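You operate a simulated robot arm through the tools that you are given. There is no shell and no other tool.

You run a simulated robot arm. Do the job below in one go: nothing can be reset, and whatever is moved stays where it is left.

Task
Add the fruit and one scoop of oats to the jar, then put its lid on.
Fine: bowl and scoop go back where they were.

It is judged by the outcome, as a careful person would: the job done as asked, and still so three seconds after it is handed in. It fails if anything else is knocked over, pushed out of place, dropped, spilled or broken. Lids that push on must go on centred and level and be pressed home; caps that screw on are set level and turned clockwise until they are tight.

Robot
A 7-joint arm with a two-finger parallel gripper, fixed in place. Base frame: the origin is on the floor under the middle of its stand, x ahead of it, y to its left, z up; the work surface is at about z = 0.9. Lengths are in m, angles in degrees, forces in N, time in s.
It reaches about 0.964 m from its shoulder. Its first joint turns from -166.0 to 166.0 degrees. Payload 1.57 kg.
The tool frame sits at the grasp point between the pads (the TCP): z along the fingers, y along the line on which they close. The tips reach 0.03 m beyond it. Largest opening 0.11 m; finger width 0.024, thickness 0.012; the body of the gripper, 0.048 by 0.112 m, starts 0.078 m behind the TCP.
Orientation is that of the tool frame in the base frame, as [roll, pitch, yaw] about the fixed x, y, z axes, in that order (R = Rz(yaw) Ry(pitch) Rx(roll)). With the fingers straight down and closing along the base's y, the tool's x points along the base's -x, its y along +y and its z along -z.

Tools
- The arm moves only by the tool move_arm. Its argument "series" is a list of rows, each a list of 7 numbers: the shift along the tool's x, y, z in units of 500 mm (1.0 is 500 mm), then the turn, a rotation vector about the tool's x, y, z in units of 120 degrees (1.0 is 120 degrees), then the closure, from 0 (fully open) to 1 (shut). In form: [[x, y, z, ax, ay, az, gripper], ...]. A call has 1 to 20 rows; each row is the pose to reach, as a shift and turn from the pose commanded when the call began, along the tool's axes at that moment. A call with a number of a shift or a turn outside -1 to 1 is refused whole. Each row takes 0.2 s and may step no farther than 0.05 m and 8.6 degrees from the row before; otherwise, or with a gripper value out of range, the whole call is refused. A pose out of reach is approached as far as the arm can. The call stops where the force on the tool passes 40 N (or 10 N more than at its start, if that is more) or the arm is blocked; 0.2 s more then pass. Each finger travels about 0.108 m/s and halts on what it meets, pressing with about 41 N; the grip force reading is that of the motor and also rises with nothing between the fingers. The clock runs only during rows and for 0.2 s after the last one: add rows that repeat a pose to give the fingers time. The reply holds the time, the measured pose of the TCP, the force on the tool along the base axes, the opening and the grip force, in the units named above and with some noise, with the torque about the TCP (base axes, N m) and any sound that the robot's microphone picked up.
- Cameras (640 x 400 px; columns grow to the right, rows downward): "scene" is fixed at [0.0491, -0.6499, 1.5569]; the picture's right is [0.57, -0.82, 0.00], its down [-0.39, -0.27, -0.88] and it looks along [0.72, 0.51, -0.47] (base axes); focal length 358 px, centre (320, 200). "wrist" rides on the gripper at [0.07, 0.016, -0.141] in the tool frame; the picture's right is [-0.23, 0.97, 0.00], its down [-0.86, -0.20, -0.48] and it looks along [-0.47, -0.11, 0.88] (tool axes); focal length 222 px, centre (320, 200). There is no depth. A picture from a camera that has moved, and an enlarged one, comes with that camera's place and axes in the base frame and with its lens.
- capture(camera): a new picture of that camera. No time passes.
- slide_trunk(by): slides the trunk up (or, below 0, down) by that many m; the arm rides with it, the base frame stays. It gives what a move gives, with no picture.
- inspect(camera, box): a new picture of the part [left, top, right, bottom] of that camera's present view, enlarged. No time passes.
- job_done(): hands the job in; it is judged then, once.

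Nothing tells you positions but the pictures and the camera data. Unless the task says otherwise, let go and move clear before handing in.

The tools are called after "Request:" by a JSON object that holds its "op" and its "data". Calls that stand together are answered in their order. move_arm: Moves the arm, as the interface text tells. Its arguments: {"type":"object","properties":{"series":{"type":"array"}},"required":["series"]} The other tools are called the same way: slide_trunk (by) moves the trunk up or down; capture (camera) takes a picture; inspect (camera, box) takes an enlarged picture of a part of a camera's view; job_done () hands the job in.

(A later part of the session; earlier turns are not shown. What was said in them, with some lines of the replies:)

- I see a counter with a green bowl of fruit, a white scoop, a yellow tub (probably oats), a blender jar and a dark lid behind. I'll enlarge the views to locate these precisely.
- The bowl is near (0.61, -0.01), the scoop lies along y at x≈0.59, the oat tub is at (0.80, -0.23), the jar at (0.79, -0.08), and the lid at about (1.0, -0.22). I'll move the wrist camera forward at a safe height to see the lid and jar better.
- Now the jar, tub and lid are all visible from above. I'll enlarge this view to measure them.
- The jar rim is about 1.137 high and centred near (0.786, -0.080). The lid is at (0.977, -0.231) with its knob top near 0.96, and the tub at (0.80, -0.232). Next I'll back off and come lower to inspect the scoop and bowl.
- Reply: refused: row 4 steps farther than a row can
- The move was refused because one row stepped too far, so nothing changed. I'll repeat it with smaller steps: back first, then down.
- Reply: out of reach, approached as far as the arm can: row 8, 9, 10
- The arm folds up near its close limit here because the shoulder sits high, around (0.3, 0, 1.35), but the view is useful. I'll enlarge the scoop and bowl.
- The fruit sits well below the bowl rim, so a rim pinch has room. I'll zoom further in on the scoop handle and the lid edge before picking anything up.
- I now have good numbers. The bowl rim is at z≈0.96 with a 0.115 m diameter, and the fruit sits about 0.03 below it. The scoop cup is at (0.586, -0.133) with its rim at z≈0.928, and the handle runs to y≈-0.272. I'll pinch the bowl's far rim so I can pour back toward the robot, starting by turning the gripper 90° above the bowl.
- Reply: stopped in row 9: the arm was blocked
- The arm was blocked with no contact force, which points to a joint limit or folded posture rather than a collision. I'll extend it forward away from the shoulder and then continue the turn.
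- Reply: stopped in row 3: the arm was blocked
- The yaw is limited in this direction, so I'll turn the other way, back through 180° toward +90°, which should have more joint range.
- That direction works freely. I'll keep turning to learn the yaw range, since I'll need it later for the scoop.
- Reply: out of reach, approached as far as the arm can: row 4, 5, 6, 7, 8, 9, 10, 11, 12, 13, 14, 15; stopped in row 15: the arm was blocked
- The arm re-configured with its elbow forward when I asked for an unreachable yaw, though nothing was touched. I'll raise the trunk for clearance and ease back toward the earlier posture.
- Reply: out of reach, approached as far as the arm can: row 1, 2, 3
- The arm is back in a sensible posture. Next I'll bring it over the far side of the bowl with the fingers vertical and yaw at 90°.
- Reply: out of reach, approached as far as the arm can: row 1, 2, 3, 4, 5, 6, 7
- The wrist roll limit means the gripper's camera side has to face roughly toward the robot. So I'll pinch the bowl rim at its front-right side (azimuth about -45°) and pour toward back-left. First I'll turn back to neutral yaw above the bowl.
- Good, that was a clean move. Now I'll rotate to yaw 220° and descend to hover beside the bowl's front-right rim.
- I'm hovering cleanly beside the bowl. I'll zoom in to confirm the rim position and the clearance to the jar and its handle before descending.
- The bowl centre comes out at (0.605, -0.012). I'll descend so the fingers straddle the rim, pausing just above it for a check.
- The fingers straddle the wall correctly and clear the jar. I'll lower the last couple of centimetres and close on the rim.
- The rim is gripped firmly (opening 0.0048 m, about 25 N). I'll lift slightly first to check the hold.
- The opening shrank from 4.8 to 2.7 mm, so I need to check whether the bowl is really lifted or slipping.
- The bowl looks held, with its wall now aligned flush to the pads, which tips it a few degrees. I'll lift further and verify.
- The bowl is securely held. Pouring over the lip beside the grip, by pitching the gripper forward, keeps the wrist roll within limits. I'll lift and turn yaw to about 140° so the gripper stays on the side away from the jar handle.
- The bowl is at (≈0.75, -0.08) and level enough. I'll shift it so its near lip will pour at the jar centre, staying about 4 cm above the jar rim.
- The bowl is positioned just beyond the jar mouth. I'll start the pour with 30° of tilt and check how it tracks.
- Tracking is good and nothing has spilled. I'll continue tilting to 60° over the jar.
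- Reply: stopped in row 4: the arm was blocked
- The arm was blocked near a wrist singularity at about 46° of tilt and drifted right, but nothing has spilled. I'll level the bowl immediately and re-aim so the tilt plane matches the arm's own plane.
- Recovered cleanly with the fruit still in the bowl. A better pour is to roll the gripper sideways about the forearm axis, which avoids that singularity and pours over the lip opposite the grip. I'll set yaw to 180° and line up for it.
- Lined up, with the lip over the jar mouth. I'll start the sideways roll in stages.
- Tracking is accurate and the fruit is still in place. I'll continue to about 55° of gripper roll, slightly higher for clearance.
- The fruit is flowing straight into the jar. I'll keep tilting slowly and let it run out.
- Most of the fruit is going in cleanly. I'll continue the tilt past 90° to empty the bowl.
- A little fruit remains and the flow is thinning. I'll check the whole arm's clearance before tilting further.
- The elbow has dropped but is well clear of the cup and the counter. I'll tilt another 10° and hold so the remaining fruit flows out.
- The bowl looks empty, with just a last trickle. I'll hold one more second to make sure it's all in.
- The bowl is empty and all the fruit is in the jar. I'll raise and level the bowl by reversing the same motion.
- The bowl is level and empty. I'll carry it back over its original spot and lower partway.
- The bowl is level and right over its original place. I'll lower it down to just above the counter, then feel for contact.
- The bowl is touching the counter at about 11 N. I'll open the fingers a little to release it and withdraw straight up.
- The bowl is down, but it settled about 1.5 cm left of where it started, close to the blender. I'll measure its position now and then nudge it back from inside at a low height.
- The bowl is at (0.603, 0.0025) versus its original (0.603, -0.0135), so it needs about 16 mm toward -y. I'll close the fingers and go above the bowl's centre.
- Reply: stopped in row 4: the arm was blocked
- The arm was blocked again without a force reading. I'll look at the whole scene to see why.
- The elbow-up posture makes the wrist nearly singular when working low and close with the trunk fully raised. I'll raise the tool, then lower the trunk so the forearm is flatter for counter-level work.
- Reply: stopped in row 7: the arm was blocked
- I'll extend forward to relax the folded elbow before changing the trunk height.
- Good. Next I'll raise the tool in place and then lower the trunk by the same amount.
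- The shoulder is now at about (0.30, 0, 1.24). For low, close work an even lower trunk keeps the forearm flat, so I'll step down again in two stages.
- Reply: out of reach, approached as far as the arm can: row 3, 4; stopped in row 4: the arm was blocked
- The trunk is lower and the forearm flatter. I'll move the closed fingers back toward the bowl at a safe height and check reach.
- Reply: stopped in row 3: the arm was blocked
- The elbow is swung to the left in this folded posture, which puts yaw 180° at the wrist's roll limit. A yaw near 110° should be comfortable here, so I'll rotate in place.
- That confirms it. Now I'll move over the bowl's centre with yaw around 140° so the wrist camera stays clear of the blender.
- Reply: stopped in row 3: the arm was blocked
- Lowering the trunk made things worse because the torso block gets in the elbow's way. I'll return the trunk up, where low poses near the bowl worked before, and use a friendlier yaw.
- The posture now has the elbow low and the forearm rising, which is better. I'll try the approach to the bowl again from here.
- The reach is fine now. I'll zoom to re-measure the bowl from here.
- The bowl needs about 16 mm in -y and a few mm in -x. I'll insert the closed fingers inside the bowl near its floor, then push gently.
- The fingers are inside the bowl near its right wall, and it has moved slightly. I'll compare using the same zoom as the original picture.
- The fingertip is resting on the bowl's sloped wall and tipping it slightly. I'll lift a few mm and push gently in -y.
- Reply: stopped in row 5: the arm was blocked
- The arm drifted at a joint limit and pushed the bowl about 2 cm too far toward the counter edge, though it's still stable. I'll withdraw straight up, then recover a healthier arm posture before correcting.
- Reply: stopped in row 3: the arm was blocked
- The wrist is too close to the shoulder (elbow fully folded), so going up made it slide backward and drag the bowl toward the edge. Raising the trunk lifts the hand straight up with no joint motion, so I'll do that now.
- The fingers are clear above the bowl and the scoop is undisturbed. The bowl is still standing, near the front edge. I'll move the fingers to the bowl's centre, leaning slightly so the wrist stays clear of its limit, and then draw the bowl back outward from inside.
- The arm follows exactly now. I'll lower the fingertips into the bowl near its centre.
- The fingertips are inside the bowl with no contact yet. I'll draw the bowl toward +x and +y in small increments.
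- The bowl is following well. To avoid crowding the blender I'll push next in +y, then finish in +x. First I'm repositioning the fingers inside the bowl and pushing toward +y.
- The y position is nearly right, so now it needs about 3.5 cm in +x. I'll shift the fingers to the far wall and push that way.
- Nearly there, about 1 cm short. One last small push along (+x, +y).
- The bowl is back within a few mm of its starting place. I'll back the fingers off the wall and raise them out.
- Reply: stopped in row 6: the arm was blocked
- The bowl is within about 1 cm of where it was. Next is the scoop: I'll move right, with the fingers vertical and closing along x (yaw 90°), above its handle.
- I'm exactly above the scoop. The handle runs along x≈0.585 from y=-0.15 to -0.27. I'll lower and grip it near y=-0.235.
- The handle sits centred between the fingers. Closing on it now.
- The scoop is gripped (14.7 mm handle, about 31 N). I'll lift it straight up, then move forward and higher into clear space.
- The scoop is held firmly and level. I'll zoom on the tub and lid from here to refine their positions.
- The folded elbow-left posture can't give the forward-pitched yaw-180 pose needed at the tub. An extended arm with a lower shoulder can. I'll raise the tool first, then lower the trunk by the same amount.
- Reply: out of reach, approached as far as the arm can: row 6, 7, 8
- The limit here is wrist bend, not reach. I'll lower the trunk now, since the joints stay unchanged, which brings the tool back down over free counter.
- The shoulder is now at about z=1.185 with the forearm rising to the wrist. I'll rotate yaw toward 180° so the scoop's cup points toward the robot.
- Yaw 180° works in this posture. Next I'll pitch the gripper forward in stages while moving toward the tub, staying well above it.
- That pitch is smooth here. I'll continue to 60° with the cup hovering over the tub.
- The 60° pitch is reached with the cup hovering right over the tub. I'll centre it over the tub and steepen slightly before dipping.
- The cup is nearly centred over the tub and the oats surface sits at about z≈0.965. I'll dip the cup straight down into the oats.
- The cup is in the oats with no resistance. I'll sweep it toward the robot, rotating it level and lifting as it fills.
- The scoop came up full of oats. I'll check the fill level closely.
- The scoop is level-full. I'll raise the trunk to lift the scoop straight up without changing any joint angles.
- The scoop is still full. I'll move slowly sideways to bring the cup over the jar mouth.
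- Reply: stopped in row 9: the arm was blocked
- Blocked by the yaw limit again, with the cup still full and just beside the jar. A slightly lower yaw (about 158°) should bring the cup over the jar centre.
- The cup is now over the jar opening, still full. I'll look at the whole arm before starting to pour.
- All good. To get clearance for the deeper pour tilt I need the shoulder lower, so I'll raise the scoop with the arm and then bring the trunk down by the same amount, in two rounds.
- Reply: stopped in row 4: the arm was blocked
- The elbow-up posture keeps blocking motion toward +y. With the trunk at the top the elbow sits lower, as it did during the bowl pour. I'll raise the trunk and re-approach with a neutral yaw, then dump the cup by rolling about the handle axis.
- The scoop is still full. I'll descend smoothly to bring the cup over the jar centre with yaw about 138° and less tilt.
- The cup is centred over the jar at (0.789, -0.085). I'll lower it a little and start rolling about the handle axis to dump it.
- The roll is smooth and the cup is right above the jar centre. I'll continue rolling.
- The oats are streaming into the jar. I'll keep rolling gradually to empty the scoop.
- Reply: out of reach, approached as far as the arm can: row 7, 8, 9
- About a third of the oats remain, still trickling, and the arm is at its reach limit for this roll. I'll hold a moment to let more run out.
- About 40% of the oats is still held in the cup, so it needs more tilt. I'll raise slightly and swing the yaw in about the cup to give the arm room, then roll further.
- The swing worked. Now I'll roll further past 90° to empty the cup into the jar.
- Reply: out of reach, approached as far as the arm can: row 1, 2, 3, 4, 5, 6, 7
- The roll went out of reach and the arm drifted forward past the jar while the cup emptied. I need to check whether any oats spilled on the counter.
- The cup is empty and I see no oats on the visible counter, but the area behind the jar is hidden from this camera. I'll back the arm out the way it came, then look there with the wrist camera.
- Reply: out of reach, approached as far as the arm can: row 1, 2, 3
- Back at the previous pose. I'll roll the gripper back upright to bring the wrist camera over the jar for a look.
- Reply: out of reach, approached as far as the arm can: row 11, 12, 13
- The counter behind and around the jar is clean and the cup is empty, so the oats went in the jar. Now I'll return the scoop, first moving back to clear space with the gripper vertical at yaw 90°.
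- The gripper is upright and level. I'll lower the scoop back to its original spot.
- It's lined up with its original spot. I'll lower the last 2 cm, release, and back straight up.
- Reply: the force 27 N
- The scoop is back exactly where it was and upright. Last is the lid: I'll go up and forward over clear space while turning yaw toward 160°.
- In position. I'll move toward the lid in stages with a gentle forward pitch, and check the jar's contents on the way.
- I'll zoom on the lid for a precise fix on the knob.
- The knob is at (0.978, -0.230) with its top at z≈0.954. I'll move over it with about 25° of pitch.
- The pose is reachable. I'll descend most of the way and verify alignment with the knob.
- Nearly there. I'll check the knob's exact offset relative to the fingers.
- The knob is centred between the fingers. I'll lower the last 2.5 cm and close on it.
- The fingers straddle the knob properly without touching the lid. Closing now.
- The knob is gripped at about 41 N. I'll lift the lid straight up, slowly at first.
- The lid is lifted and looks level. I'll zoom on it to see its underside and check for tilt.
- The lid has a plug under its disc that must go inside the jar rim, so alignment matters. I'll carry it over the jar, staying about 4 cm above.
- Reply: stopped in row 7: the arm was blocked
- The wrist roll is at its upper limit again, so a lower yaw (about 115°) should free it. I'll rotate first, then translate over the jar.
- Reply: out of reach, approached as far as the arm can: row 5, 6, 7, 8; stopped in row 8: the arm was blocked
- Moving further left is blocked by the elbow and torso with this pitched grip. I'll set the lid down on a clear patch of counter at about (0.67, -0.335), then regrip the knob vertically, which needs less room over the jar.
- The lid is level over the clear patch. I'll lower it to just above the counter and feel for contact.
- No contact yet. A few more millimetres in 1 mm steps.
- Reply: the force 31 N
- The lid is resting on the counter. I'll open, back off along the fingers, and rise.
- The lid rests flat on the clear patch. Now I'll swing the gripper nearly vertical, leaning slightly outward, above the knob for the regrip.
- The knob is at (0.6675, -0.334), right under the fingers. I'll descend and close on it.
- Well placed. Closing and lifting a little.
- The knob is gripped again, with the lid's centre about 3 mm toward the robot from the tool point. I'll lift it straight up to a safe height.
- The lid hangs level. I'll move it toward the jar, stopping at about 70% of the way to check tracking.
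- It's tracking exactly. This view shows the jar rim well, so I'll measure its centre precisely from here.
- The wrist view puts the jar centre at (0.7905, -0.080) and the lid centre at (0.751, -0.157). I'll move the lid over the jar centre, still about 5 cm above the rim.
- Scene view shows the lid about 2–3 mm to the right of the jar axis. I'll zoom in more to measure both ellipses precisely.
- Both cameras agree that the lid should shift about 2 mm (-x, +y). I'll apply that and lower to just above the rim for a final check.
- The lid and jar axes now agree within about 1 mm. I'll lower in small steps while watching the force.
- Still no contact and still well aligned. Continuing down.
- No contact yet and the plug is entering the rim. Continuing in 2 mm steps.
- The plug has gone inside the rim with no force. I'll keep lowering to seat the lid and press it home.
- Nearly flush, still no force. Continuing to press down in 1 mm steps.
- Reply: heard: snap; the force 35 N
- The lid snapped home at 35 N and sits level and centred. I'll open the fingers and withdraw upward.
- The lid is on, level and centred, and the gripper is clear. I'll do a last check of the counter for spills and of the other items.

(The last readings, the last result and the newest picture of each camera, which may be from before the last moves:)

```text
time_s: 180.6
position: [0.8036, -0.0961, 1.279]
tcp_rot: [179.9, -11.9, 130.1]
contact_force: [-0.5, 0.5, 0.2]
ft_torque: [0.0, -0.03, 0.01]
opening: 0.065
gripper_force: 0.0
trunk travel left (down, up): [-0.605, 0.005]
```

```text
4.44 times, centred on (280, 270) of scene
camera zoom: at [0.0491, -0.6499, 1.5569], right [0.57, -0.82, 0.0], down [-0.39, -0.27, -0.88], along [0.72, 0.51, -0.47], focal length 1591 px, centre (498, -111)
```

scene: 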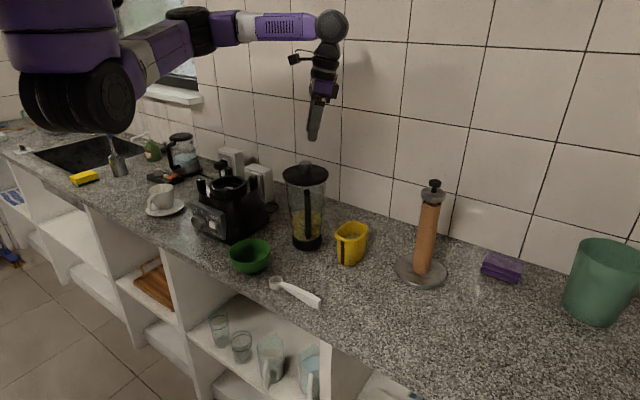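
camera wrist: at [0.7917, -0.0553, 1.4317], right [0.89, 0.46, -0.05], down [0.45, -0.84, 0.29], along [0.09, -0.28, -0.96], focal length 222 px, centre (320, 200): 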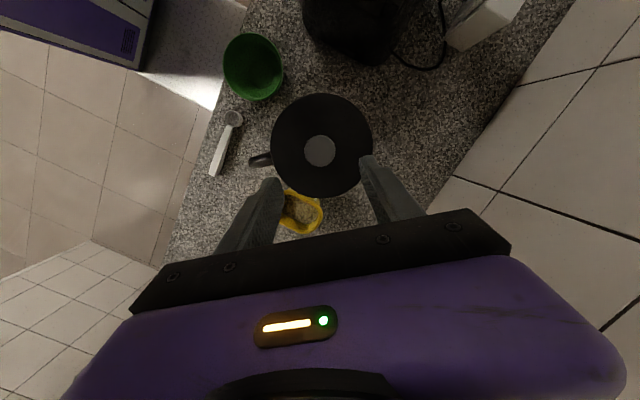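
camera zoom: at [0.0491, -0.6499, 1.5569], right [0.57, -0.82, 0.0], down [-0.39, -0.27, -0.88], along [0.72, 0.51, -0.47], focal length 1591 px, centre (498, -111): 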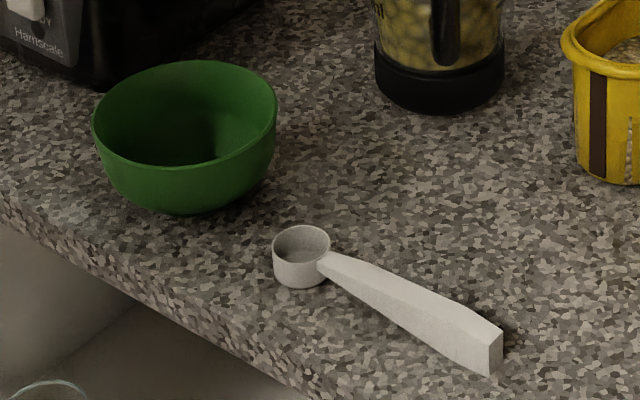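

The counter is clean everywhere I can see, and the bowl, scoop, tub and stand are all in place. One last comparison of the jar's fill level against the view before the oats were added.

Request:
{"op": "inspect", "data": {"camera": "scene", "box": [270, 110, 350, 260]}}

Request:
{"op": "inspect", "data": {"camera": "scene", "box": [280, 200, 330, 255]}}

```text
2.67 times, centred on (310, 185) of scene
camera zoom: at [0.0491, -0.6499, 1.5569], right [0.57, -0.82, 0.0], down [-0.39, -0.27, -0.88], along [0.72, 0.51, -0.47], focal length 954 px, centre (347, 240)
```

zoom: 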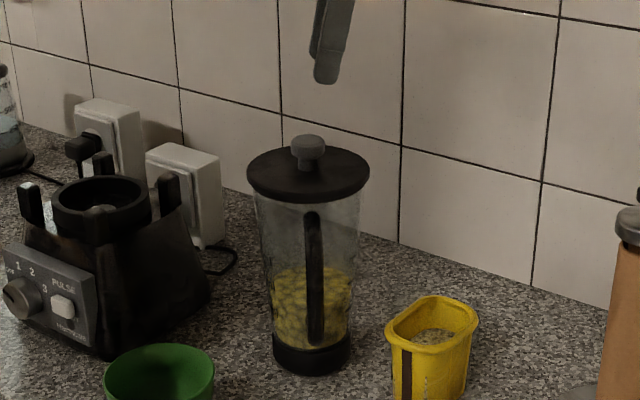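

```text
7.27 times, centred on (305, 228) of scene
camera zoom: at [0.0491, -0.6499, 1.5569], right [0.57, -0.82, 0.0], down [-0.39, -0.27, -0.88], along [0.72, 0.51, -0.47], focal length 2603 px, centre (429, 0)
```

zoom: 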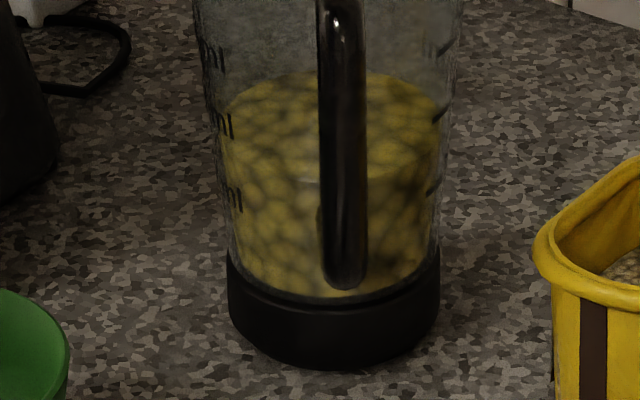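

The fruit and one scoop of oats are in the jar, and its lid is snapped on, level and centred. The scoop is back in its place, the bowl is within about 1 cm of its own, and nothing looks spilled or disturbed. The gripper is open and clear, so I'm handing the job in.

Request:
{"op": "job_done", "data": {}}

```text
The job is handed in.
```

I've handed the job in: the fruit and one scoop of oats went into the jar, and its lid is on. The lid snapped home at about 35 N and sits level and centred.

- **Oats:** I couldn't confirm that the whole scoop landed in the jar. The arm hit its limit and drifted past the jar as the last 40% or so left the cup. I found no oats on the counter afterwards, but I also couldn't see them apart from the fruit in the jar.
- **Bowl:** It is back within about 1 cm of where it was, empty and upright. I pushed it close to the counter's front edge while putting it back, then returned it. It did not tip.
- **Scoop:** It is back in its original place.
- **Lid:** I set it down once on clear counter to change my grip before fitting it.

The gripper is open and clear of the jar. The oat tub and stand look undisturbed, and the counter looks clean.
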